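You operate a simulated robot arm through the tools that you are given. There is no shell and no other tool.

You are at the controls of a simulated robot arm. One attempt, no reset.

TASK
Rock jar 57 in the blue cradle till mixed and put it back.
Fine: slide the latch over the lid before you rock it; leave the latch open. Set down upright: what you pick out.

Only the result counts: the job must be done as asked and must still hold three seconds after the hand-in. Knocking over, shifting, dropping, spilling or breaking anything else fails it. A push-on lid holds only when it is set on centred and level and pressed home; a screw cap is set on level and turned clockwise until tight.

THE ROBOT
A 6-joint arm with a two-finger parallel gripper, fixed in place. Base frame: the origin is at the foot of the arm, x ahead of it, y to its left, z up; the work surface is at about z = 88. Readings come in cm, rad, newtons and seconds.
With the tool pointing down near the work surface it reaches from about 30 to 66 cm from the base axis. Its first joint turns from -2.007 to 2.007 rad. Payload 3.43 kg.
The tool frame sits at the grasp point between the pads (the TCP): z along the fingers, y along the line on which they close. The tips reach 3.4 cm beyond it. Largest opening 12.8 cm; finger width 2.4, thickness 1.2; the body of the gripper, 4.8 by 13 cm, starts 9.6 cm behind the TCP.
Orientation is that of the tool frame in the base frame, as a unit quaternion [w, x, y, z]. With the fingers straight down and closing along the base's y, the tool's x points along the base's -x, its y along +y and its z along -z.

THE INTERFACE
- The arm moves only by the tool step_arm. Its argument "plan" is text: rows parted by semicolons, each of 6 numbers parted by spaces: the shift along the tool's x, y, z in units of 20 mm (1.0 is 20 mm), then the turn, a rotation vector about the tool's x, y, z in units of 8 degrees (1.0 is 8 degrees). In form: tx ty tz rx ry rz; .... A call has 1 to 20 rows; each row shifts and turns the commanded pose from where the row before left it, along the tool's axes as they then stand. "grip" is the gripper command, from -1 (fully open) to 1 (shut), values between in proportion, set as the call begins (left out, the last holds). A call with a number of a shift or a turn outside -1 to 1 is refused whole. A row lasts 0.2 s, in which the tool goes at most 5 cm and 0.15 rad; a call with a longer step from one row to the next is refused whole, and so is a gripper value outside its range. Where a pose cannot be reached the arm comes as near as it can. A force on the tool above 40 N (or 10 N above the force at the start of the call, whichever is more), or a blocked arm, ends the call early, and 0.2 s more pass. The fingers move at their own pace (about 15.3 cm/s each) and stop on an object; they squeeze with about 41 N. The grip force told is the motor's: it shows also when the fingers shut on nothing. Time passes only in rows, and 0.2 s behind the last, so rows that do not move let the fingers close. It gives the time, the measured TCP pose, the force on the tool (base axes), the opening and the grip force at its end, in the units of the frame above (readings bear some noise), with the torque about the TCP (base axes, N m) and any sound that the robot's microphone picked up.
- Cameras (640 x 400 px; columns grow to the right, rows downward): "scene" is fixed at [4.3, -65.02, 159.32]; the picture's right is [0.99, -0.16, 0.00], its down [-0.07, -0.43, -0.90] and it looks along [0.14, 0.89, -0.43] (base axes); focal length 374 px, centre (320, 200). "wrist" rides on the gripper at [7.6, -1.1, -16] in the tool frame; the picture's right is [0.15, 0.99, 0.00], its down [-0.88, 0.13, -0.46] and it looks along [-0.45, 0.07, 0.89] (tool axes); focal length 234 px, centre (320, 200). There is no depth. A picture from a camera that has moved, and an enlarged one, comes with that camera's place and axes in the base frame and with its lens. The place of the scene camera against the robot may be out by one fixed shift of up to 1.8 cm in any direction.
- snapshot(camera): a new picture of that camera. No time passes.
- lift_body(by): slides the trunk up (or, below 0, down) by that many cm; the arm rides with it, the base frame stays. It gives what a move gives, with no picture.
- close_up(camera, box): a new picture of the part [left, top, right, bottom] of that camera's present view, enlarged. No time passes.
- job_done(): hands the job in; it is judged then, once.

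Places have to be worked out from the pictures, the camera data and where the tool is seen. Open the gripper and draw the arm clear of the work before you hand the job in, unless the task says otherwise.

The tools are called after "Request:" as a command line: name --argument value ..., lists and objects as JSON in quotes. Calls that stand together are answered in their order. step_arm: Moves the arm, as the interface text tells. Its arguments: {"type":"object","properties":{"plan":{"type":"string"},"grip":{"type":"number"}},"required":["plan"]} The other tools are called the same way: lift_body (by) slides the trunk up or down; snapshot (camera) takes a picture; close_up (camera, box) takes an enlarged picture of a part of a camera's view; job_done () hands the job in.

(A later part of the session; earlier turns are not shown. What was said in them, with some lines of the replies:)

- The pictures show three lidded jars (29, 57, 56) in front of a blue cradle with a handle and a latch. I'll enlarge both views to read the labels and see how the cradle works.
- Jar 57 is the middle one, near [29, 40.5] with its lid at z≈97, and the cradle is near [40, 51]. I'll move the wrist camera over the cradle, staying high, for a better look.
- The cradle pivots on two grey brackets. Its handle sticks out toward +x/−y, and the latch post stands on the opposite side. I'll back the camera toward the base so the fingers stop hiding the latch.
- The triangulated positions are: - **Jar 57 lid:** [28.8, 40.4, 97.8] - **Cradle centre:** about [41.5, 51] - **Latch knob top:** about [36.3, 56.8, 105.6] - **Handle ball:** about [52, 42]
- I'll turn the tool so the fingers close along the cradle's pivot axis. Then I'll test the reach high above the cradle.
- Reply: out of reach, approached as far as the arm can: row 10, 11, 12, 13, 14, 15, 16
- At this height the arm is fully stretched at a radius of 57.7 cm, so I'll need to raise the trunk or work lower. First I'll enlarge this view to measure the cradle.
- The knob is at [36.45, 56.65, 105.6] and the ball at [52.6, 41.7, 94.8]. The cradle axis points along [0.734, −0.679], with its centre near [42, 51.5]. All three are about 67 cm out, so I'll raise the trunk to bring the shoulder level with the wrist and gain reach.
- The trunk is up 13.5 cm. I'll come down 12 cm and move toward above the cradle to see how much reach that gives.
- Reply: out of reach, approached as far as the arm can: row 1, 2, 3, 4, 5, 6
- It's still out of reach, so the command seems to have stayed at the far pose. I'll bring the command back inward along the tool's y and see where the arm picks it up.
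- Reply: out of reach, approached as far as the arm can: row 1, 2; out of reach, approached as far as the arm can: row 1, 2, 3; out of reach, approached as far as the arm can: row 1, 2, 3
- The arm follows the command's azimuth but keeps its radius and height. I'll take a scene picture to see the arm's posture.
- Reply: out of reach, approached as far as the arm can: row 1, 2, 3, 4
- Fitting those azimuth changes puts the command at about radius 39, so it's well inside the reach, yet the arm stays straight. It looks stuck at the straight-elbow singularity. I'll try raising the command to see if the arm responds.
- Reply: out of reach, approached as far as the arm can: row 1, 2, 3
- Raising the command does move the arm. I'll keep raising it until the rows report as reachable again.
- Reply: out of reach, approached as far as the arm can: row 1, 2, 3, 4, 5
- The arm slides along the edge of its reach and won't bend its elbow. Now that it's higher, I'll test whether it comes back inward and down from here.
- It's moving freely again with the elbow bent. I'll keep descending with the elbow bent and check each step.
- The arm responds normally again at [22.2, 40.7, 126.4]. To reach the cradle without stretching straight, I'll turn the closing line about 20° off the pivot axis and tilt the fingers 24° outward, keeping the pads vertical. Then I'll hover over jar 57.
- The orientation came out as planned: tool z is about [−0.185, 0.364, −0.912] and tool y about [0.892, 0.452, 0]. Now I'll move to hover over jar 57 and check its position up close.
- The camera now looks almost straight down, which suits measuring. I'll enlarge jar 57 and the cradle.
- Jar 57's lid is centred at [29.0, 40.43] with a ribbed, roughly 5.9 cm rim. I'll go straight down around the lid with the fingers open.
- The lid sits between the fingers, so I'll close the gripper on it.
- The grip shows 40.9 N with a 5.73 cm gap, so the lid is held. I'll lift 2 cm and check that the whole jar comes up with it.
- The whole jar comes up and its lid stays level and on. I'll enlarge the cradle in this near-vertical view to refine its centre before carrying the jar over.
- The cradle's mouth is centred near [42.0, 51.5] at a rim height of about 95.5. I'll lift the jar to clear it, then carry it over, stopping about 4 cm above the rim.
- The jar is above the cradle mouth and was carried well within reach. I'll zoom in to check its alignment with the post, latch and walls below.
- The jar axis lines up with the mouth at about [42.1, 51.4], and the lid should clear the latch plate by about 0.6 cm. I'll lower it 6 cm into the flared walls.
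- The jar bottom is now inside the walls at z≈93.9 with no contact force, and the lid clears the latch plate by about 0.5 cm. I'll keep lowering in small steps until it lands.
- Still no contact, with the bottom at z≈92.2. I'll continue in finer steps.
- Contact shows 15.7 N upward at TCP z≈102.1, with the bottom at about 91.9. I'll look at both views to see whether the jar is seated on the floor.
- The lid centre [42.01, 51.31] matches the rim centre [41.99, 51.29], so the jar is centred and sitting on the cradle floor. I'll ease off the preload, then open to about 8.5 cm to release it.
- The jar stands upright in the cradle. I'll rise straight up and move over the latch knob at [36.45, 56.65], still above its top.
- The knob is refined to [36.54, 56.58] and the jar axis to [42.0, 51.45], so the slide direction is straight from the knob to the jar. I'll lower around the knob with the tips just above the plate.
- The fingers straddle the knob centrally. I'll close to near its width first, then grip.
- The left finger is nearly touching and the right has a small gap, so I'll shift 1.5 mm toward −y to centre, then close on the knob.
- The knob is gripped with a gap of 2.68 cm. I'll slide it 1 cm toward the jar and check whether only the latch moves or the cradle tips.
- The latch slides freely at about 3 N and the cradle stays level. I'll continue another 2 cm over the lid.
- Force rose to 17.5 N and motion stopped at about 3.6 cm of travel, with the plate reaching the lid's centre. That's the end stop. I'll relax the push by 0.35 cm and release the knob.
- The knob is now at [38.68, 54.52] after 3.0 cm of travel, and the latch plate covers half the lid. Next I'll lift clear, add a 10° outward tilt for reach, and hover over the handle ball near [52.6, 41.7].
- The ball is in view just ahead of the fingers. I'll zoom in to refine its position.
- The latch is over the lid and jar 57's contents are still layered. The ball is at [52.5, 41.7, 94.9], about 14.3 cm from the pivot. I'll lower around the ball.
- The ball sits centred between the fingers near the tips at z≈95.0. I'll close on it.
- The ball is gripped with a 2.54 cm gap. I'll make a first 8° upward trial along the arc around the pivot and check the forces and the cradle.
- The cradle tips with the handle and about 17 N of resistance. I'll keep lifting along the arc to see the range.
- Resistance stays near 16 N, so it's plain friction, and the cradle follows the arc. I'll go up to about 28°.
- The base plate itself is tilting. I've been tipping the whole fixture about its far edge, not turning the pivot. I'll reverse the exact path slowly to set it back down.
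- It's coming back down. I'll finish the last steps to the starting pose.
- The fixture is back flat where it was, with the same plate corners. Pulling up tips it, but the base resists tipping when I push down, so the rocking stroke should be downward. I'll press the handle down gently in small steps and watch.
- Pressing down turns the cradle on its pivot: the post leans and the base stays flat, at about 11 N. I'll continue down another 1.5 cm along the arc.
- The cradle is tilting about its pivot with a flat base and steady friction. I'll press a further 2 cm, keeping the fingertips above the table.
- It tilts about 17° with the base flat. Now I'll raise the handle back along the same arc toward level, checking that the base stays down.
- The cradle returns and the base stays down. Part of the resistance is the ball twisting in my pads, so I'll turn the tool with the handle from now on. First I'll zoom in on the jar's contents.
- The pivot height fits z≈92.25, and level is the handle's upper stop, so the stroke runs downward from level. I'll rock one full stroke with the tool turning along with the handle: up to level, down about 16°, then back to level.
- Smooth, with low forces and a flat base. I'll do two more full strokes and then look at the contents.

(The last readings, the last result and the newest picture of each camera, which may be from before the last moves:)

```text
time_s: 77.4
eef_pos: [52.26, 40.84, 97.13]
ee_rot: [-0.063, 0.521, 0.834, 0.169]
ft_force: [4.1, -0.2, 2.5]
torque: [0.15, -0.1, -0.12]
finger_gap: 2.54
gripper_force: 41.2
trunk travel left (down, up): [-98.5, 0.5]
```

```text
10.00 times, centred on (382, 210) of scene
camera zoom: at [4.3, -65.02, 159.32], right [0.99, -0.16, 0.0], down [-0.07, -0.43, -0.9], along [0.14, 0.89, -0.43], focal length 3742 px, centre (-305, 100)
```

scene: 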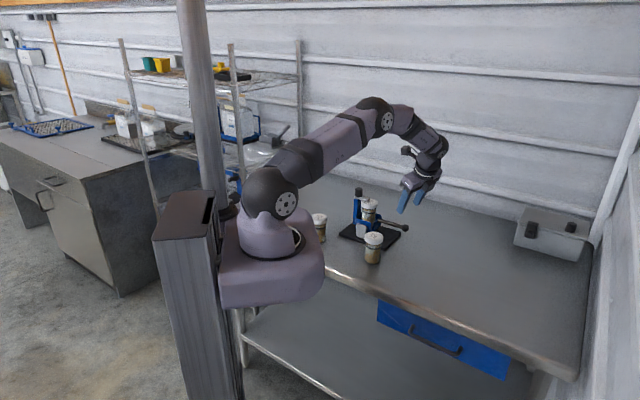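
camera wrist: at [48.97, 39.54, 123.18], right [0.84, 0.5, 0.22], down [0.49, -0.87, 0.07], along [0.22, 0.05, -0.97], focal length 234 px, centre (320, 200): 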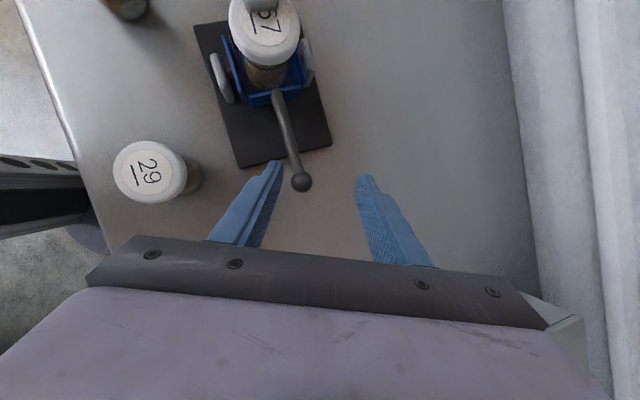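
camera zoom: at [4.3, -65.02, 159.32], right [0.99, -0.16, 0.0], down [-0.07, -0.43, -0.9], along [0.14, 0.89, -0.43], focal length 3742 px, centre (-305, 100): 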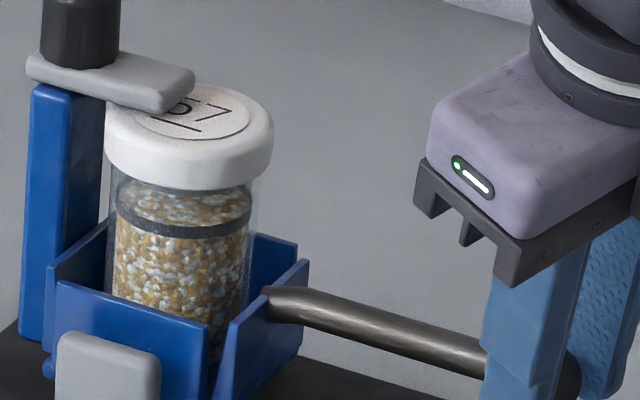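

Jar 57's contents have gone from patchy layers to a fine, even speckle. I'll do one more stroke to confirm the look doesn't change any further.

Request:
step_arm --plan "-0.281 -0.056 0.459 0.158 0.449 0.152; -0.281 -0.056 0.459 0.158 0.449 0.152; -0.281 -0.056 0.459 0.158 0.449 0.152; -0.281 -0.056 0.459 0.158 0.449 0.152; 0.310 0.040 -0.441 -0.158 -0.449 -0.152; 0.310 0.040 -0.441 -0.158 -0.449 -0.152; 0.310 0.040 -0.441 -0.158 -0.449 -0.152; 0.310 0.040 -0.441 -0.158 -0.449 -0.152; 0 0 0 0 0 0"

Request:
close_up --camera "scene" --box '[330, 170, 450, 270]'

Request:
close_up --camera "scene" --box '[365, 190, 400, 230]'

```text
time_s: 79.4
eef_pos: [52.27, 40.7, 97.0]
ee_rot: [-0.064, 0.522, 0.834, 0.169]
ft_force: [2.6, -6.6, 4.1]
torque: [0.17, 0.07, -0.04]
finger_gap: 2.54
gripper_force: 40.8
trunk travel left (down, up): [-98.5, 0.5]
```

```text
4.00 times, centred on (390, 220) of scene
camera zoom: at [4.3, -65.02, 159.32], right [0.99, -0.16, 0.0], down [-0.07, -0.43, -0.9], along [0.14, 0.89, -0.43], focal length 1497 px, centre (40, 120)
```

zoom: 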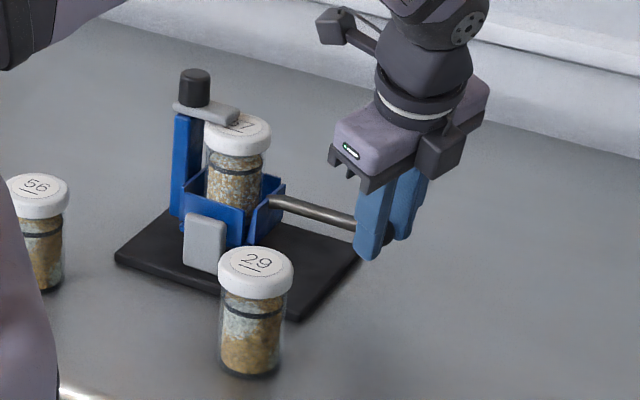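

```text
10.00 times, centred on (382, 210) of scene
camera zoom: at [4.3, -65.02, 159.32], right [0.99, -0.16, 0.0], down [-0.07, -0.43, -0.9], along [0.14, 0.89, -0.43], focal length 3742 px, centre (-305, 100)
```

zoom: 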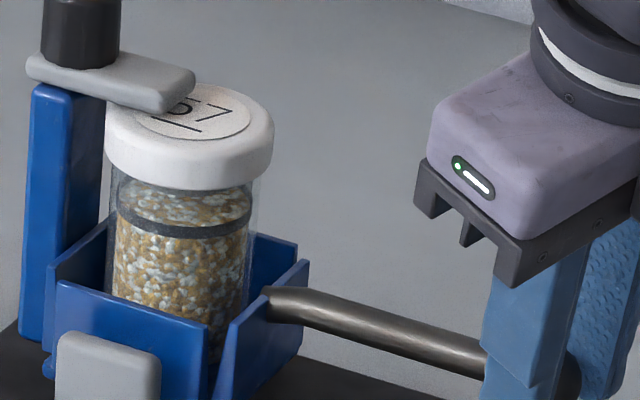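

The look is unchanged, so the contents are mixed and the cradle is level. I'll release the ball and rise straight up.

Request:
step_arm --plan "0 0 0 0 0 0; 0 0 0 0 0 0; 0 0 0 0 0 0" --grip 0

Request:
step_arm --plan "0.142 0.1075 -0.468 0 0 0; 0.142 0.1075 -0.468 0 0 0; 0.283 0.215 -0.936 0 0 0; 0.283 0.215 -0.936 0 0 0; 0.283 0.215 -0.936 0 0 0; 0.283 0.215 -0.936 0 0 0; 0.283 0.215 -0.936 0 0 0; 0.283 0.215 -0.936 0 0 0; 0 0 0 0 0 0"

Request:
snapshot --camera "wrist"

Request:
close_up --camera "scene" --box '[330, 170, 450, 270]'

```text
time_s: 80.2
eef_pos: [52.32, 40.9, 96.98]
ee_rot: [-0.065, 0.522, 0.834, 0.169]
ft_force: [-0.1, 0.7, 0.0]
torque: [-0.02, -0.02, 0.01]
finger_gap: 6.41
gripper_force: 0.1
trunk travel left (down, up): [-98.5, 0.5]
```

```text
time_s: 82.2
eef_pos: [52.21, 41.01, 110.97]
ee_rot: [-0.065, 0.521, 0.834, 0.169]
ft_force: [-0.4, 0.5, 0.2]
torque: [0.02, 0.01, 0.01]
finger_gap: 6.41
gripper_force: 0.1
trunk travel left (down, up): [-98.5, 0.5]
```

```text
taken
camera wrist: at [46.74, 41.51, 127.97], right [0.82, 0.52, 0.25], down [0.48, -0.85, 0.2], along [0.32, -0.05, -0.95], focal length 234 px, centre (320, 200)
```

wrist: 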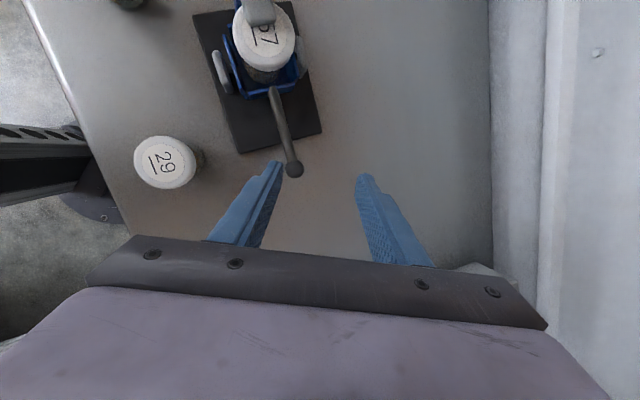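

```text
4.00 times, centred on (390, 220) of scene
camera zoom: at [4.3, -65.02, 159.32], right [0.99, -0.16, 0.0], down [-0.07, -0.43, -0.9], along [0.14, 0.89, -0.43], focal length 1497 px, centre (40, 120)
```

zoom: 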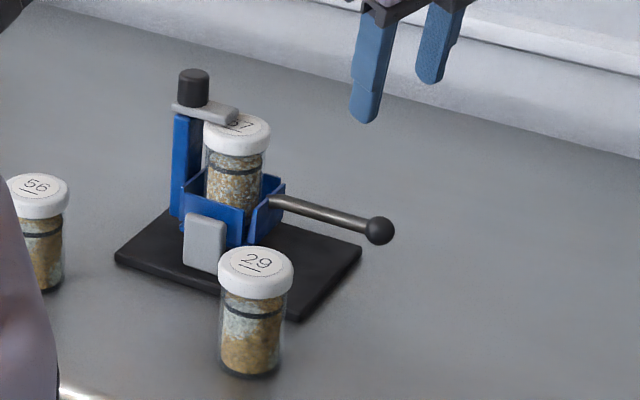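

Everything is level and the handle is back where it was. I'll restore the earlier tool orientation and return to hover over the latch knob.

Request:
step_arm --plan "0 0 0 0.158 0.449 0.152; 0 0 0 0.158 0.449 0.152; 0 0 0 0.625 0 0; 0 0 0 0.625 0 0; 0 0 0 0 0 0"

Request:
step_arm --plan "0.765 -0.2694 0.1898 0 0 0; 0.765 -0.2694 0.1898 0 0 0; 0.765 -0.2694 0.1898 0 0 0; 0.765 -0.2694 0.1898 0 0 0; 0.765 -0.2694 0.1898 0 0 0; 0.765 -0.2694 0.1898 0 0 0; 0.765 -0.2694 0.1898 0 0 0; 0.765 -0.2694 0.1898 0 0 0; 0.765 -0.2694 0.1898 0 0 0; 0.765 -0.2694 0.1898 0 0 0; 0.765 -0.2694 0.1898 0 0 0; 0 0 0 0 0 0; 0 0 0 0 0 0"

Request:
close_up --camera "wrist" --box '[260, 130, 380, 270]'

```text
time_s: 83.4
eef_pos: [52.2, 40.77, 111.13]
ee_rot: [-0.177, 0.512, 0.833, 0.108]
ft_force: [-0.2, -0.6, 0.1]
torque: [0.0, -0.01, 0.03]
finger_gap: 6.4
gripper_force: 0.2
trunk travel left (down, up): [-98.5, 0.5]
```

```text
time_s: 86.2
eef_pos: [39.34, 53.58, 114.01]
ee_rot: [-0.177, 0.513, 0.833, 0.11]
ft_force: [-0.3, 0.0, 0.1]
torque: [0.02, -0.02, 0.02]
finger_gap: 6.37
gripper_force: 0.0
trunk travel left (down, up): [-98.5, 0.5]
```

```text
2.86 times, centred on (320, 200) of wrist
camera zoom: at [38.13, 53.53, 131.81], right [0.82, 0.57, 0.06], down [0.56, -0.82, 0.06], along [0.08, -0.01, -1.0], focal length 669 px, centre (320, 200)
```

zoom: 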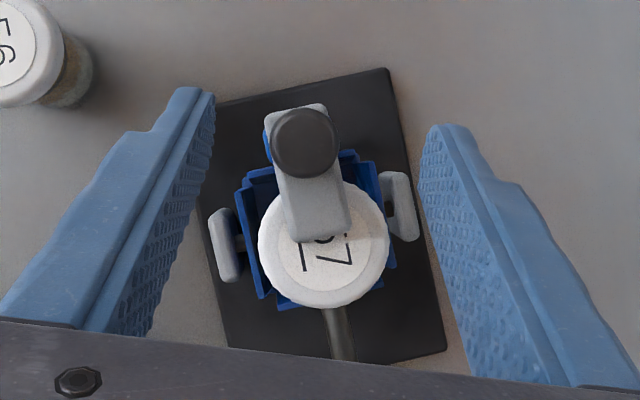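

The orientation is restored and the knob reads [38.55, 54.72]. I'll lower around it as before.

Request:
step_arm --plan "-0.2257 -0.0275 0.547 0 0 0; -0.2257 -0.0275 0.547 0 0 0; -0.2257 -0.0275 0.547 0 0 0; -0.2257 -0.0275 0.547 0 0 0; -0.2257 -0.0275 0.547 0 0 0; -0.2257 -0.0275 0.547 0 0 0; 0 0 0 0 0 0"

Request:
step_arm --plan "0 0 0 0 0 0; 0 0 0 0 0 0" --grip 0.48

Request:
close_up --camera "wrist" --box '[240, 120, 400, 270]'

```text
time_s: 87.8
eef_pos: [38.69, 53.56, 106.83]
ee_rot: [-0.177, 0.512, 0.833, 0.109]
ft_force: [-0.1, -0.6, -0.3]
torque: [0.01, 0.01, 0.0]
finger_gap: 6.42
gripper_force: 0.1
trunk travel left (down, up): [-98.5, 0.5]
```

```text
time_s: 88.4
eef_pos: [38.73, 53.56, 106.93]
ee_rot: [-0.177, 0.512, 0.833, 0.109]
ft_force: [0.8, 0.6, 0.1]
torque: [0.02, 0.01, -0.01]
finger_gap: 3.35
gripper_force: 0.0
trunk travel left (down, up): [-98.5, 0.5]
```

```text
2.67 times, centred on (320, 195) of wrist
camera zoom: at [37.58, 53.51, 124.74], right [0.82, 0.57, 0.06], down [0.56, -0.82, 0.06], along [0.08, -0.01, -1.0], focal length 624 px, centre (320, 213)
```

zoom: 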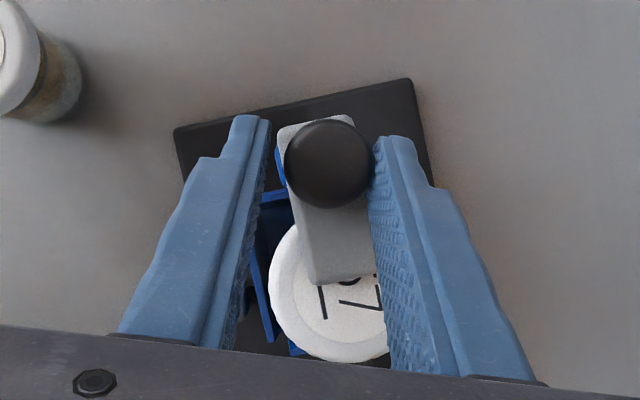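

The right finger is close and the left has a gap, so I'll shift 2 mm toward +y and then grip the knob.

Request:
step_arm --plan "0 0.1 0 0 0 0; 0 0 0 0 0 0"

Request:
step_arm --plan "0 0 0 0 0 0; 0 0 0 0 0 0" --grip 1

Request:
close_up --camera "wrist" --box '[240, 120, 400, 270]'

```text
time_s: 89.0
eef_pos: [38.89, 53.53, 106.92]
ee_rot: [-0.177, 0.513, 0.833, 0.109]
ft_force: [-0.3, 1.0, 0.5]
torque: [0.0, 0.04, 0.04]
finger_gap: 3.32
gripper_force: 0.1
trunk travel left (down, up): [-98.5, 0.5]
```

```text
time_s: 89.6
eef_pos: [39.09, 53.6, 106.91]
ee_rot: [-0.178, 0.513, 0.832, 0.11]
ft_force: [2.7, 1.0, 0.8]
torque: [-0.29, 0.34, -0.23]
finger_gap: 2.71
gripper_force: 41.3
trunk travel left (down, up): [-98.5, 0.5]
```

```text
2.67 times, centred on (320, 195) of wrist
camera zoom: at [37.81, 53.56, 124.72], right [0.82, 0.56, 0.06], down [0.56, -0.83, 0.06], along [0.08, -0.01, -1.0], focal length 624 px, centre (320, 213)
```

zoom: 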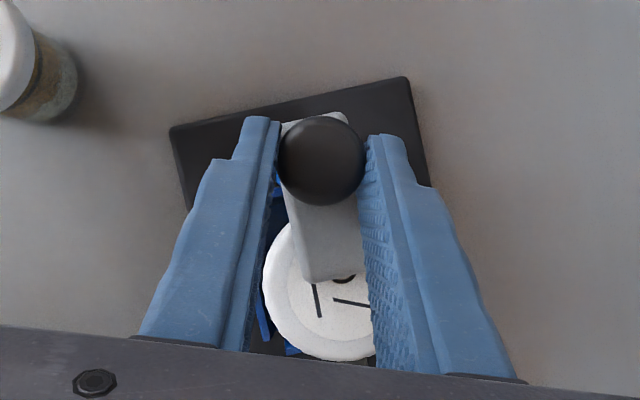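

The knob is gripped. I'll slide the latch back open by 2.75 cm and check.

Request:
step_arm --plan "0.1073 -0.0425 0.0478 0 0 0; 0.1073 -0.0425 0.0478 0 0 0; 0.1073 -0.0425 0.0478 0 0 0; 0.1073 -0.0425 0.0478 0 0 0; 0.1073 -0.0425 0.0478 0 0 0; 0.1073 -0.0425 0.0478 0 0 0; 0.1073 -0.0425 0.0478 0 0 0; 0.1073 -0.0425 0.0478 0 0 0; 0.1073 -0.0425 0.0478 0 0 0; 0.1073 -0.0425 0.0478 0 0 0; 0.1073 -0.0425 0.0478 0 0 0; 0 0 0 0 0 0"

Request:
close_up --camera "wrist" --box '[240, 120, 400, 270]'

Request:
close_up --camera "scene" --box '[325, 160, 435, 260]'

```text
time_s: 92.2
eef_pos: [36.93, 55.7, 107.04]
ee_rot: [-0.177, 0.513, 0.832, 0.111]
ft_force: [1.7, 2.6, 4.9]
torque: [-0.23, 0.33, -0.23]
finger_gap: 2.71
gripper_force: 40.9
trunk travel left (down, up): [-98.5, 0.5]
```

```text
2.67 times, centred on (320, 195) of wrist
camera zoom: at [35.74, 55.43, 124.73], right [0.82, 0.57, 0.06], down [0.56, -0.82, 0.06], along [0.08, -0.01, -1.0], focal length 624 px, centre (320, 213)
```

zoom: 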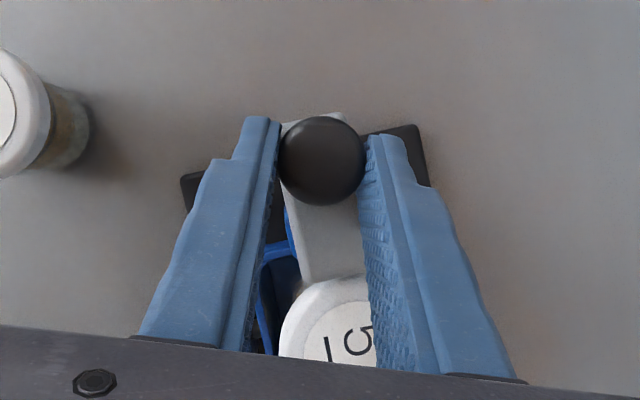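

```text
4.00 times, centred on (380, 210) of scene
camera zoom: at [4.3, -65.02, 159.32], right [0.99, -0.16, 0.0], down [-0.07, -0.43, -0.9], along [0.14, 0.89, -0.43], focal length 1497 px, centre (80, 160)
```

zoom: 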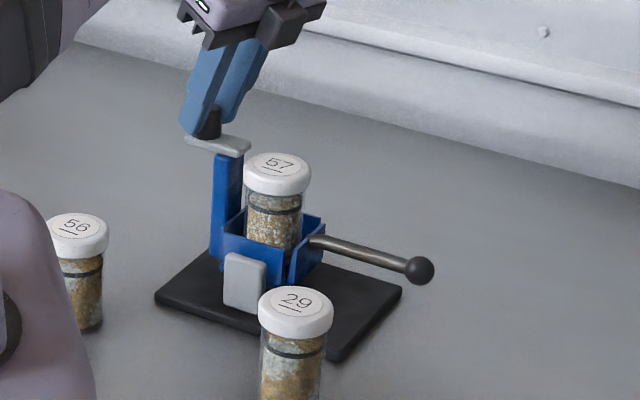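

The latch slides back freely and nearly clears the lid. I'll finish the last few millimetres to the open stop.

Request:
step_arm --plan "0.0644 -0.0255 0.0287 0 0 0; 0.0644 -0.0255 0.0287 0 0 0; 0 0 0 0 0 0"

```text
time_s: 93.0
eef_pos: [36.77, 55.7, 106.92]
ee_rot: [-0.177, 0.512, 0.833, 0.11]
ft_force: [1.7, 2.1, 8.2]
torque: [-0.26, 0.37, -0.25]
finger_gap: 2.69
gripper_force: 40.6
trunk travel left (down, up): [-98.5, 0.5]
```

Request:
step_arm --plan "0.0644 -0.0255 0.0287 0 0 0; 0 0 0 0 0 0"

Request:
step_arm --plan "0 0 0 0 0 0; 0 0 0 0 0 0" --grip 0.3

Request:
close_up --camera "wrist" --box '[240, 120, 400, 270]'

Request:
close_up --camera "scene" --box '[325, 160, 435, 260]'

```text
time_s: 93.6
eef_pos: [36.83, 55.63, 106.97]
ee_rot: [-0.177, 0.513, 0.833, 0.11]
ft_force: [6.1, 0.1, 9.1]
torque: [-0.33, 0.22, -0.26]
finger_gap: 2.66
gripper_force: 40.9
trunk travel left (down, up): [-98.5, 0.5]
```

```text
time_s: 94.2
eef_pos: [36.58, 55.78, 106.76]
ee_rot: [-0.178, 0.512, 0.834, 0.108]
ft_force: [0.5, -0.9, -0.2]
torque: [0.03, -0.01, 0.0]
finger_gap: 4.48
gripper_force: 0.1
trunk travel left (down, up): [-98.5, 0.5]
```

```text
2.67 times, centred on (320, 195) of wrist
camera zoom: at [35.47, 55.65, 124.59], right [0.82, 0.57, 0.06], down [0.56, -0.82, 0.06], along [0.08, -0.02, -1.0], focal length 624 px, centre (320, 213)
```

zoom: 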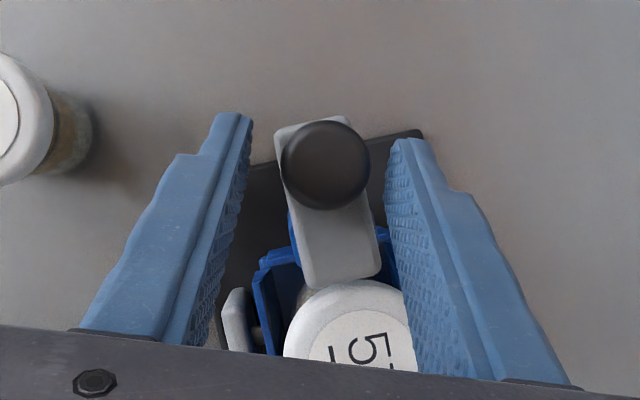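

```text
4.00 times, centred on (380, 210) of scene
camera zoom: at [4.3, -65.02, 159.32], right [0.99, -0.16, 0.0], down [-0.07, -0.43, -0.9], along [0.14, 0.89, -0.43], focal length 1497 px, centre (80, 160)
```

zoom: 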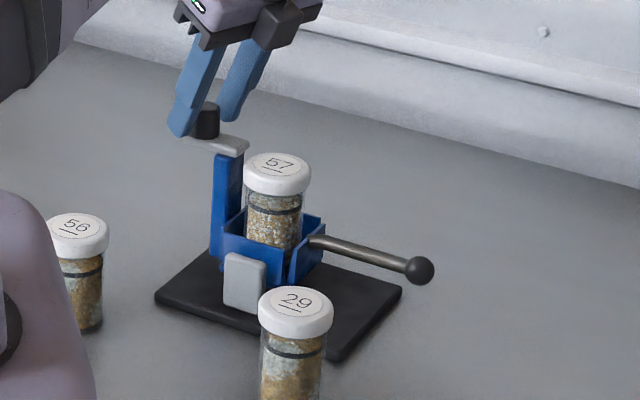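

The latch is fully open, with the knob at [36.37, 56.78] and the lid uncovered. I'll rise and move back over the jar with the fingers opened to 8.6 cm.

Request:
step_arm --plan "0.2847 0 -0.6394 0 0 0; 0.2847 0 -0.6394 0 0 0; 0.2847 0 -0.6394 0 0 0; 0.2847 0 -0.6394 0 0 0; 0.2847 0 -0.6394 0 0 0; -0.61 0.284 -0.272 0 0 0; -0.61 0.284 -0.272 0 0 0; -0.61 0.284 -0.272 0 0 0; -0.61 0.284 -0.272 0 0 0; -0.61 0.284 -0.272 0 0 0; 0 0 0 0 0 0; 0 0 0 0 0 0"

Request:
step_arm --plan "0 0 0 0 0 0; 0 0 0 0 0 0" --grip -0.35

Request:
close_up --camera "wrist" --box '[240, 90, 400, 260]'

```text
time_s: 96.8
eef_pos: [42.37, 51.22, 113.81]
ee_rot: [-0.177, 0.513, 0.833, 0.109]
ft_force: [-0.6, 0.2, 0.4]
torque: [0.0, 0.02, -0.02]
finger_gap: 4.48
gripper_force: 0.1
trunk travel left (down, up): [-98.5, 0.5]
```

```text
time_s: 97.4
eef_pos: [42.35, 51.31, 113.86]
ee_rot: [-0.178, 0.512, 0.833, 0.108]
ft_force: [-0.2, 0.0, -0.8]
torque: [-0.01, 0.03, -0.04]
finger_gap: 8.64
gripper_force: 0.1
trunk travel left (down, up): [-98.5, 0.5]
```

```text
2.35 times, centred on (320, 175) of wrist
camera zoom: at [41.04, 51.17, 131.66], right [0.82, 0.57, 0.06], down [0.56, -0.82, 0.06], along [0.08, -0.01, -1.0], focal length 551 px, centre (320, 259)
```

zoom: 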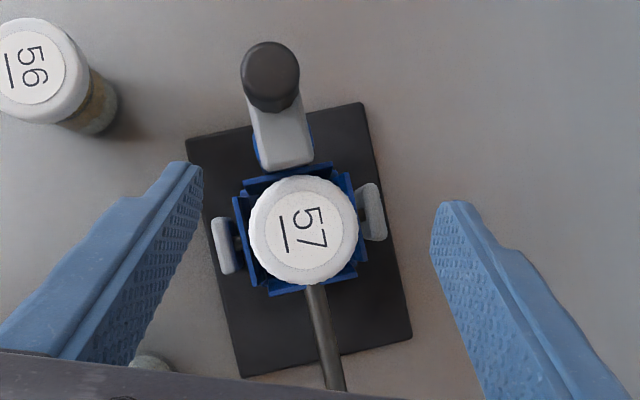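

The lid is centred at [41.98, 51.55] and the latch plate is clear of it. I'll lower around the lid to the release height and grip.

Request:
step_arm --plan "-0.318 -0.006 0.6725 0 0 0; -0.318 -0.006 0.6725 0 0 0; -0.318 -0.006 0.6725 0 0 0; -0.318 -0.006 0.6725 0 0 0; -0.318 -0.006 0.6725 0 0 0; -0.318 -0.006 0.6725 0 0 0; -0.318 -0.006 0.6725 0 0 0; -0.318 -0.006 0.6725 0 0 0; 0 0 0 0 0 0"

Request:
close_up --camera "wrist" --box '[240, 90, 400, 260]'

```text
time_s: 99.4
eef_pos: [42.22, 50.74, 102.06]
ee_rot: [-0.177, 0.512, 0.833, 0.109]
ft_force: [-0.1, 0.3, 0.5]
torque: [0.0, -0.01, -0.01]
finger_gap: 8.65
gripper_force: 0.1
trunk travel left (down, up): [-98.5, 0.5]
```

```text
2.35 times, centred on (320, 175) of wrist
camera zoom: at [41.02, 50.72, 119.72], right [0.82, 0.57, 0.06], down [0.56, -0.82, 0.06], along [0.08, -0.01, -1.0], focal length 551 px, centre (320, 259)
```

zoom: 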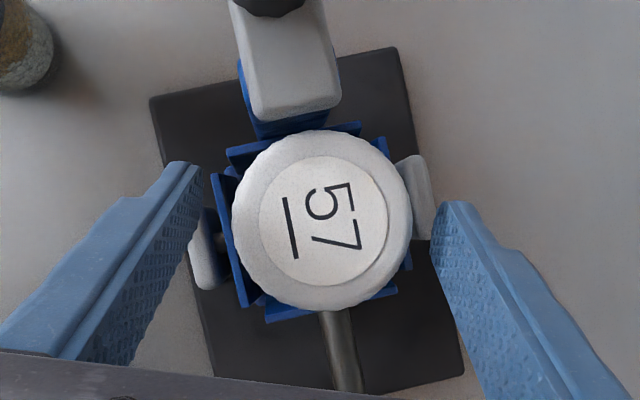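

The lid is centred between the fingers. I'll close on it.

Request:
step_arm --plan "0 0 0 0 0 0; 0 0 0 0 0 0; 0 0 0 0 0 0" --grip 1

Request:
step_arm --plan "0.1017 0 -0.2284 0 0 0; 0.1017 0 -0.2284 0 0 0; 0.1017 0 -0.2284 0 0 0; 0 0 0 0 0 0"

Request:
close_up --camera "scene" --box '[325, 160, 435, 260]'

Request:
close_up --camera "wrist" --box '[240, 90, 400, 260]'

```text
time_s: 100.2
eef_pos: [42.3, 50.78, 101.96]
ee_rot: [-0.177, 0.513, 0.833, 0.109]
ft_force: [0.6, 0.9, -0.4]
torque: [0.03, -0.01, -0.02]
finger_gap: 5.76
gripper_force: 41.1
trunk travel left (down, up): [-98.5, 0.5]
```

```text
time_s: 101.2
eef_pos: [42.29, 50.88, 103.4]
ee_rot: [-0.177, 0.513, 0.833, 0.109]
ft_force: [0.0, -0.2, -2.8]
torque: [0.0, 0.0, 0.01]
finger_gap: 5.73
gripper_force: 41.3
trunk travel left (down, up): [-98.5, 0.5]
```

```text
4.00 times, centred on (380, 210) of scene
camera zoom: at [4.3, -65.02, 159.32], right [0.99, -0.16, 0.0], down [-0.07, -0.43, -0.9], along [0.14, 0.89, -0.43], focal length 1497 px, centre (80, 160)
```

zoom: 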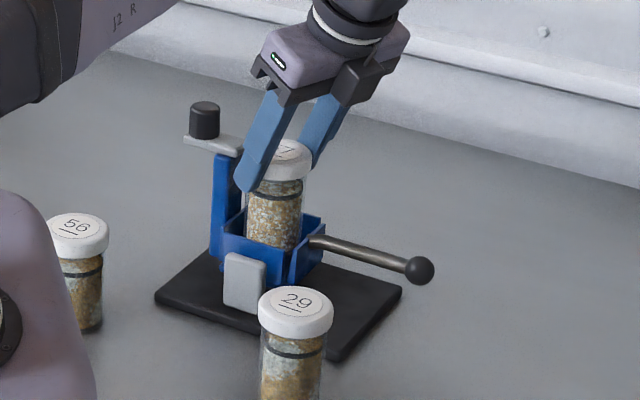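

```text
2.35 times, centred on (320, 175) of wrist
camera zoom: at [41.05, 50.75, 121.22], right [0.82, 0.57, 0.06], down [0.56, -0.82, 0.06], along [0.08, -0.01, -1.0], focal length 551 px, centre (320, 259)
```

zoom: 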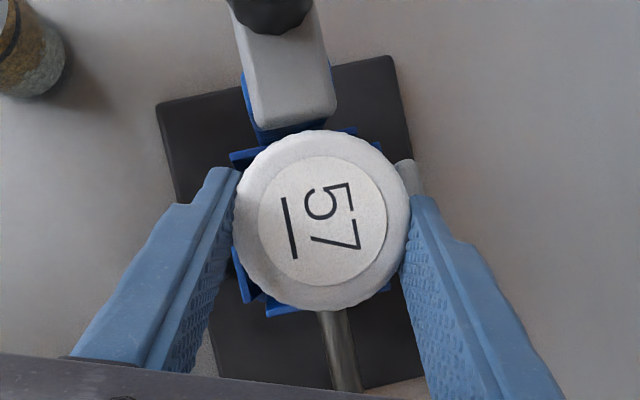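

The jar comes out cleanly with its lid on. I'll lift it clear and carry it back over its original spot at [29.02, 40.43].

Request:
step_arm --plan "0.254 0 -0.571 0 0 0; 0.254 0 -0.571 0 0 0; 0.254 0 -0.571 0 0 0; 0.254 0 -0.571 0 0 0; 0.254 0 -0.571 0 0 0; 0.254 0 -0.571 0 0 0; -0.1699 -0.7534 -0.0756 0 0 0; -0.1699 -0.7534 -0.0756 0 0 0; -0.1699 -0.7534 -0.0756 0 0 0; -0.1699 -0.7534 -0.0756 0 0 0; -0.1699 -0.7534 -0.0756 0 0 0; -0.1699 -0.7534 -0.0756 0 0 0; -0.1699 -0.7534 -0.0756 0 0 0; -0.1699 -0.7534 -0.0756 0 0 0; -0.1699 -0.7534 -0.0756 0 0 0; -0.1699 -0.7534 -0.0756 0 0 0; -0.1699 -0.7534 -0.0756 0 0 0; 0 0 0 0 0 0; 0 0 0 0 0 0"

Request:
snapshot --camera "wrist"

Request:
close_up --camera "scene" --box '[290, 150, 430, 270]'

```text
time_s: 105.2
eef_pos: [29.19, 39.55, 111.0]
ee_rot: [-0.177, 0.513, 0.833, 0.109]
ft_force: [0.3, 0.1, -2.5]
torque: [-0.02, 0.03, -0.01]
finger_gap: 5.76
gripper_force: 41.0
trunk travel left (down, up): [-98.5, 0.5]
```

```text
taken
camera wrist: at [28.04, 39.55, 128.79], right [0.82, 0.57, 0.06], down [0.56, -0.82, 0.06], along [0.08, -0.01, -1.0], focal length 234 px, centre (320, 200)
```

wrist: 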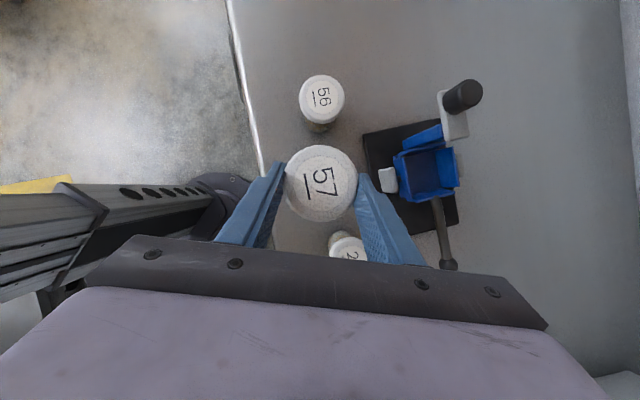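

```text
3.33 times, centred on (360, 210) of scene
camera zoom: at [4.3, -65.02, 159.32], right [0.99, -0.16, 0.0], down [-0.07, -0.43, -0.9], along [0.14, 0.89, -0.43], focal length 1247 px, centre (187, 167)
```

zoom: 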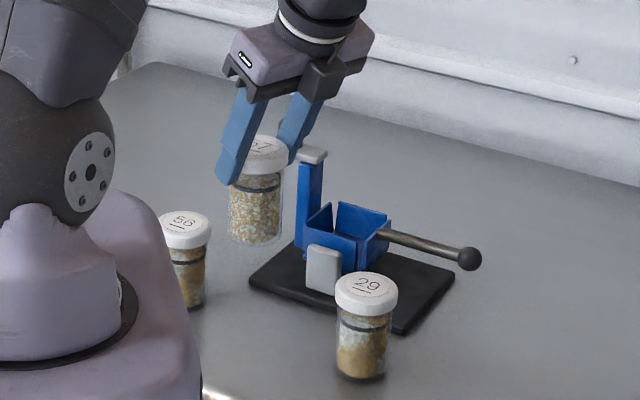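

The jar hangs upright over its original spot, with its axis at [28.9, 40.38]. I'll lower to about 1 cm above the table with a small correction.

Request:
step_arm --plan "-0.2684 0.0062 0.6029 0 0 0; -0.2684 0.0062 0.6029 0 0 0; -0.2684 0.0062 0.6029 0 0 0; -0.2684 0.0062 0.6029 0 0 0; -0.2684 0.0062 0.6029 0 0 0; -0.2684 0.0062 0.6029 0 0 0; -0.2684 0.0062 0.6029 0 0 0; -0.2684 0.0062 0.6029 0 0 0; -0.2684 0.0062 0.6029 0 0 0; 0 0 0 0 0 0"

Request:
step_arm --plan "-0.0407 0 0.0914 0 0 0; -0.0407 0 0.0914 0 0 0; -0.0407 0 0.0914 0 0 0; 0 0 0 0 0 0"

```text
time_s: 107.4
eef_pos: [29.4, 39.64, 99.19]
ee_rot: [-0.178, 0.512, 0.834, 0.108]
ft_force: [0.3, -0.1, -1.2]
torque: [0.0, -0.01, 0.02]
finger_gap: 5.75
gripper_force: 41.0
trunk travel left (down, up): [-98.5, 0.5]
```

```text
time_s: 108.4
eef_pos: [29.33, 39.76, 98.42]
ee_rot: [-0.176, 0.513, 0.833, 0.108]
ft_force: [0.2, 0.3, -3.1]
torque: [-0.04, -0.04, 0.01]
finger_gap: 5.75
gripper_force: 40.8
trunk travel left (down, up): [-98.5, 0.5]
```

No contact yet at z≈98.5, so I'll go on in 1.5 mm steps until it touches.

Request:
step_arm --plan "-0.0305 0 0.0685 0 0 0; 0 0 0 0 0 0"

Request:
step_arm --plan "-0.0305 0 0.0685 0 0 0; 0 0 0 0 0 0"

```text
time_s: 109.0
eef_pos: [29.35, 39.52, 98.22]
ee_rot: [-0.178, 0.512, 0.833, 0.109]
ft_force: [-0.1, -0.4, -2.7]
torque: [-0.03, -0.01, -0.01]
finger_gap: 5.76
gripper_force: 40.8
trunk travel left (down, up): [-98.5, 0.5]
```

```text
time_s: 109.6
eef_pos: [29.35, 39.67, 98.15]
ee_rot: [-0.177, 0.512, 0.833, 0.109]
ft_force: [0.6, 0.1, -1.9]
torque: [-0.04, -0.01, -0.02]
finger_gap: 5.76
gripper_force: 41.1
trunk travel left (down, up): [-98.5, 0.5]
```

Request:
step_arm --plan "-0.0203 0 0.0457 0 0 0; 0 0 0 0 0 0"

Request:
close_up --camera "scene" --box '[290, 190, 400, 270]'

```text
time_s: 110.2
eef_pos: [29.25, 39.69, 98.15]
ee_rot: [-0.177, 0.512, 0.834, 0.108]
ft_force: [-0.2, -0.3, -2.2]
torque: [-0.03, -0.05, 0.01]
finger_gap: 5.76
gripper_force: 41.0
trunk travel left (down, up): [-98.5, 0.5]
```

```text
5.00 times, centred on (345, 230) of scene
camera zoom: at [4.3, -65.02, 159.32], right [0.99, -0.16, 0.0], down [-0.07, -0.43, -0.9], along [0.14, 0.89, -0.43], focal length 1871 px, centre (195, 50)
```

zoom: 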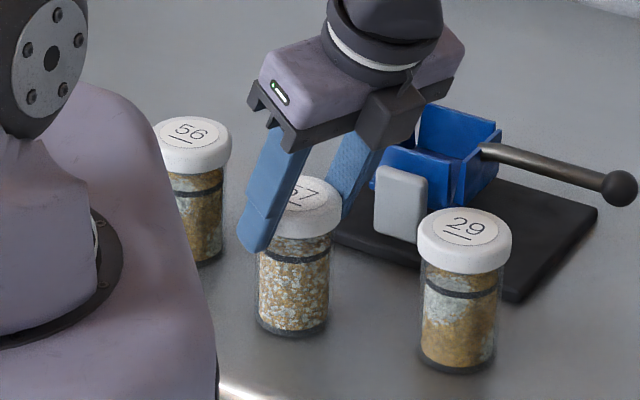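

The jar is just above the table, so I'll take another 1 mm step or two.

Request:
step_arm --plan "-0.0203 0 0.0457 0 0 0; 0 0 0 0 0 0"

Request:
step_arm --plan "-0.0203 0 0.0457 0 0 0; 0 0 0 0 0 0"

```text
time_s: 110.8
eef_pos: [29.41, 39.65, 97.94]
ee_rot: [-0.177, 0.512, 0.833, 0.109]
ft_force: [-0.1, -0.8, -1.7]
torque: [-0.01, -0.02, 0.01]
finger_gap: 5.74
gripper_force: 40.6
trunk travel left (down, up): [-98.5, 0.5]
```

```text
time_s: 111.4
eef_pos: [29.3, 39.67, 97.92]
ee_rot: [-0.177, 0.513, 0.833, 0.109]
ft_force: [0.1, 0.3, 2.7]
torque: [-0.11, 0.01, 0.0]
finger_gap: 5.75
gripper_force: 41.3
trunk travel left (down, up): [-98.5, 0.5]
```

Contact: the force turned to +2.7 N, so the jar is standing on the table. I'll release it.

Request:
step_arm --plan "0 0 0 0 0 0; 0 0 0 0 0 0; 0 0 0 0 0 0" --grip -0.35

Request:
close_up --camera "wrist" --box '[240, 90, 400, 260]'

Request:
close_up --camera "scene" --box '[290, 190, 400, 270]'

```text
time_s: 112.2
eef_pos: [29.41, 39.7, 97.83]
ee_rot: [-0.177, 0.512, 0.833, 0.109]
ft_force: [-0.4, -0.4, -0.2]
torque: [0.02, -0.04, 0.01]
finger_gap: 8.64
gripper_force: 0.1
trunk travel left (down, up): [-98.5, 0.5]
```

```text
2.35 times, centred on (320, 175) of wrist
camera zoom: at [28.2, 39.62, 115.66], right [0.82, 0.57, 0.06], down [0.56, -0.82, 0.06], along [0.08, -0.01, -1.0], focal length 551 px, centre (320, 259)
```

zoom: 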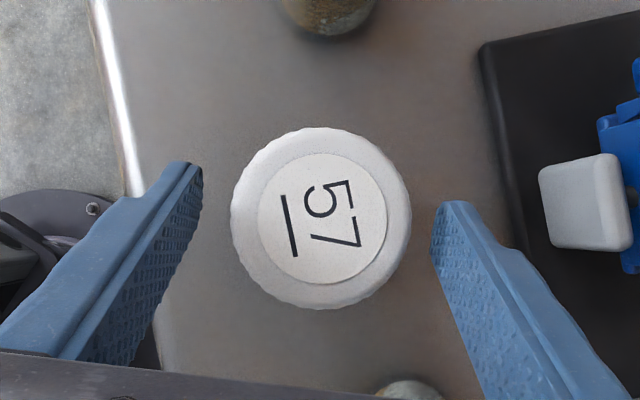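

```text
5.00 times, centred on (345, 230) of scene
camera zoom: at [4.3, -65.02, 159.32], right [0.99, -0.16, 0.0], down [-0.07, -0.43, -0.9], along [0.14, 0.89, -0.43], focal length 1871 px, centre (195, 50)
```

zoom: 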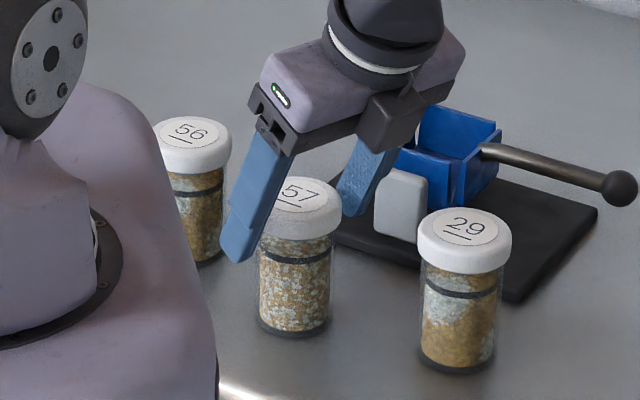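

Jar 57 stands upright at [29.0, 40.49], back on its original spot. I'll rise straight up, pull back clear, and open the gripper fully.

Request:
step_arm --plan "0.2034 0 -0.4568 0 0 0; 0.2034 0 -0.4568 0 0 0; 0.4067 0 -0.9135 0 0 0; 0.4067 0 -0.9135 0 0 0; 0.4067 0 -0.9135 0 0 0; 0.4067 0 -0.9135 0 0 0; 0.4067 0 -0.9135 0 0 0; 0.4067 0 -0.9135 0 0 0; 0.4067 0 -0.9135 0 0 0; 0.4067 0 -0.9135 0 0 0; 0 0 0 0 0 0"

Request:
step_arm --plan "0 0 0 0 0 0; 0 0 0 0 0 0" --grip -1

Request:
snapshot --camera "scene"

Request:
snapshot --camera "wrist"

Request:
close_up --camera "scene" --box '[290, 170, 430, 280]'

```text
time_s: 114.6
eef_pos: [29.31, 39.75, 115.94]
ee_rot: [-0.176, 0.513, 0.833, 0.109]
ft_force: [0.9, 0.2, -0.1]
torque: [0.01, -0.01, 0.0]
finger_gap: 8.64
gripper_force: 0.0
trunk travel left (down, up): [-98.5, 0.5]
```

```text
time_s: 115.2
eef_pos: [29.32, 39.56, 115.92]
ee_rot: [-0.177, 0.513, 0.833, 0.109]
ft_force: [-0.8, 0.5, 0.2]
torque: [-0.01, -0.02, -0.01]
finger_gap: 12.8
gripper_force: 0.0
trunk travel left (down, up): [-98.5, 0.5]
```

```text
taken
```

scene: 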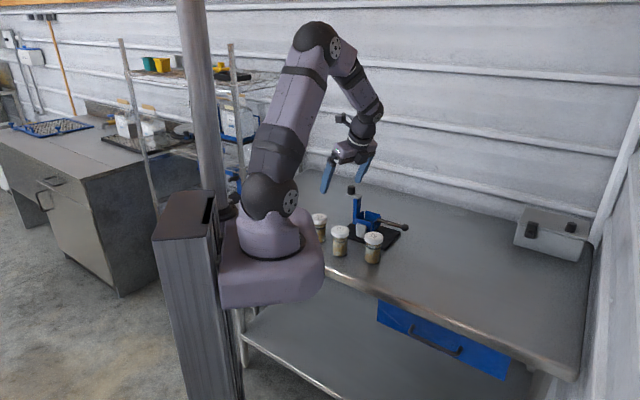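

```text
taken
camera wrist: at [28.13, 39.63, 133.73], right [0.82, 0.57, 0.06], down [0.56, -0.82, 0.06], along [0.08, -0.01, -1.0], focal length 234 px, centre (320, 200)
```

wrist: 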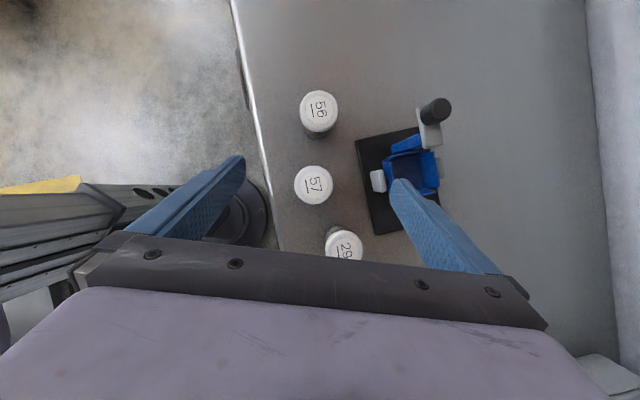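

```text
3.64 times, centred on (360, 225) of scene
camera zoom: at [4.3, -65.02, 159.32], right [0.99, -0.16, 0.0], down [-0.07, -0.43, -0.9], along [0.14, 0.89, -0.43], focal length 1361 px, centre (174, 109)
```

zoom: 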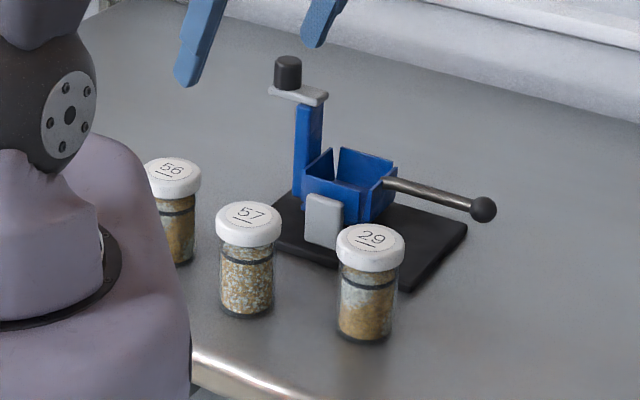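

Compared with the starting picture, the jars stand as before, the latch is open, the cradle is level and empty, and jar 57's contents are evenly mixed. I'll raise the arm a little more and then hand in.

Request:
step_arm --plan "0.4067 0 -0.9135 0 0 0; 0.4067 0 -0.9135 0 0 0; 0.2 -0.5 -0.5 0 0 0; 0 -0.5 0 0 0 0; 0 0 0 0 0 0; 0 0 0 0 0 0"

Request:
close_up --camera "scene" --box '[290, 170, 430, 280]'

```text
time_s: 116.6
eef_pos: [27.81, 38.59, 120.88]
ee_rot: [-0.177, 0.513, 0.833, 0.109]
ft_force: [0.7, -0.7, -0.4]
torque: [-0.05, 0.01, -0.05]
finger_gap: 12.79
gripper_force: 0.1
trunk travel left (down, up): [-98.5, 0.5]
```

```text
3.64 times, centred on (360, 225) of scene
camera zoom: at [4.3, -65.02, 159.32], right [0.99, -0.16, 0.0], down [-0.07, -0.43, -0.9], along [0.14, 0.89, -0.43], focal length 1361 px, centre (174, 109)
```

zoom: 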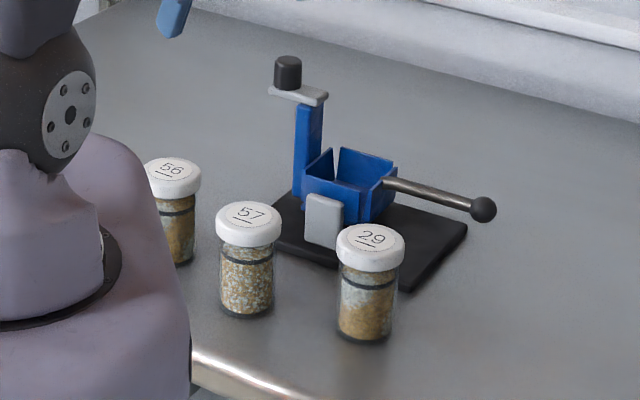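

Jar 57 is mixed and standing upright on its spot, the latch is open, the gripper is open and the arm is clear. I'm handing the job in.

Request:
job_done

```text
The job is handed in.
```

Jar 57 is mixed and back on its original spot. I slid the latch over its lid, rocked it in the blue cradle until the contents were an even speckle, then slid the latch open again. It is standing upright with its lid on. I've handed the job in, but I haven't seen the verdict.

**Tipped cradle:** my first pull on the handle was upward and tipped the whole cradle by roughly 17° with the jar latched in. I lowered it along the same path, and all the rocking after that was done by pressing the handle down. Nothing spilled or fell. Compared with the starting picture, the cradle sits about 2 mm from where it was.

Jars 29 and 56 were not touched. The cradle is level and empty, the gripper is open and the arm is clear. The trunk is still raised 13.5 cm, which I needed to reach the cradle.
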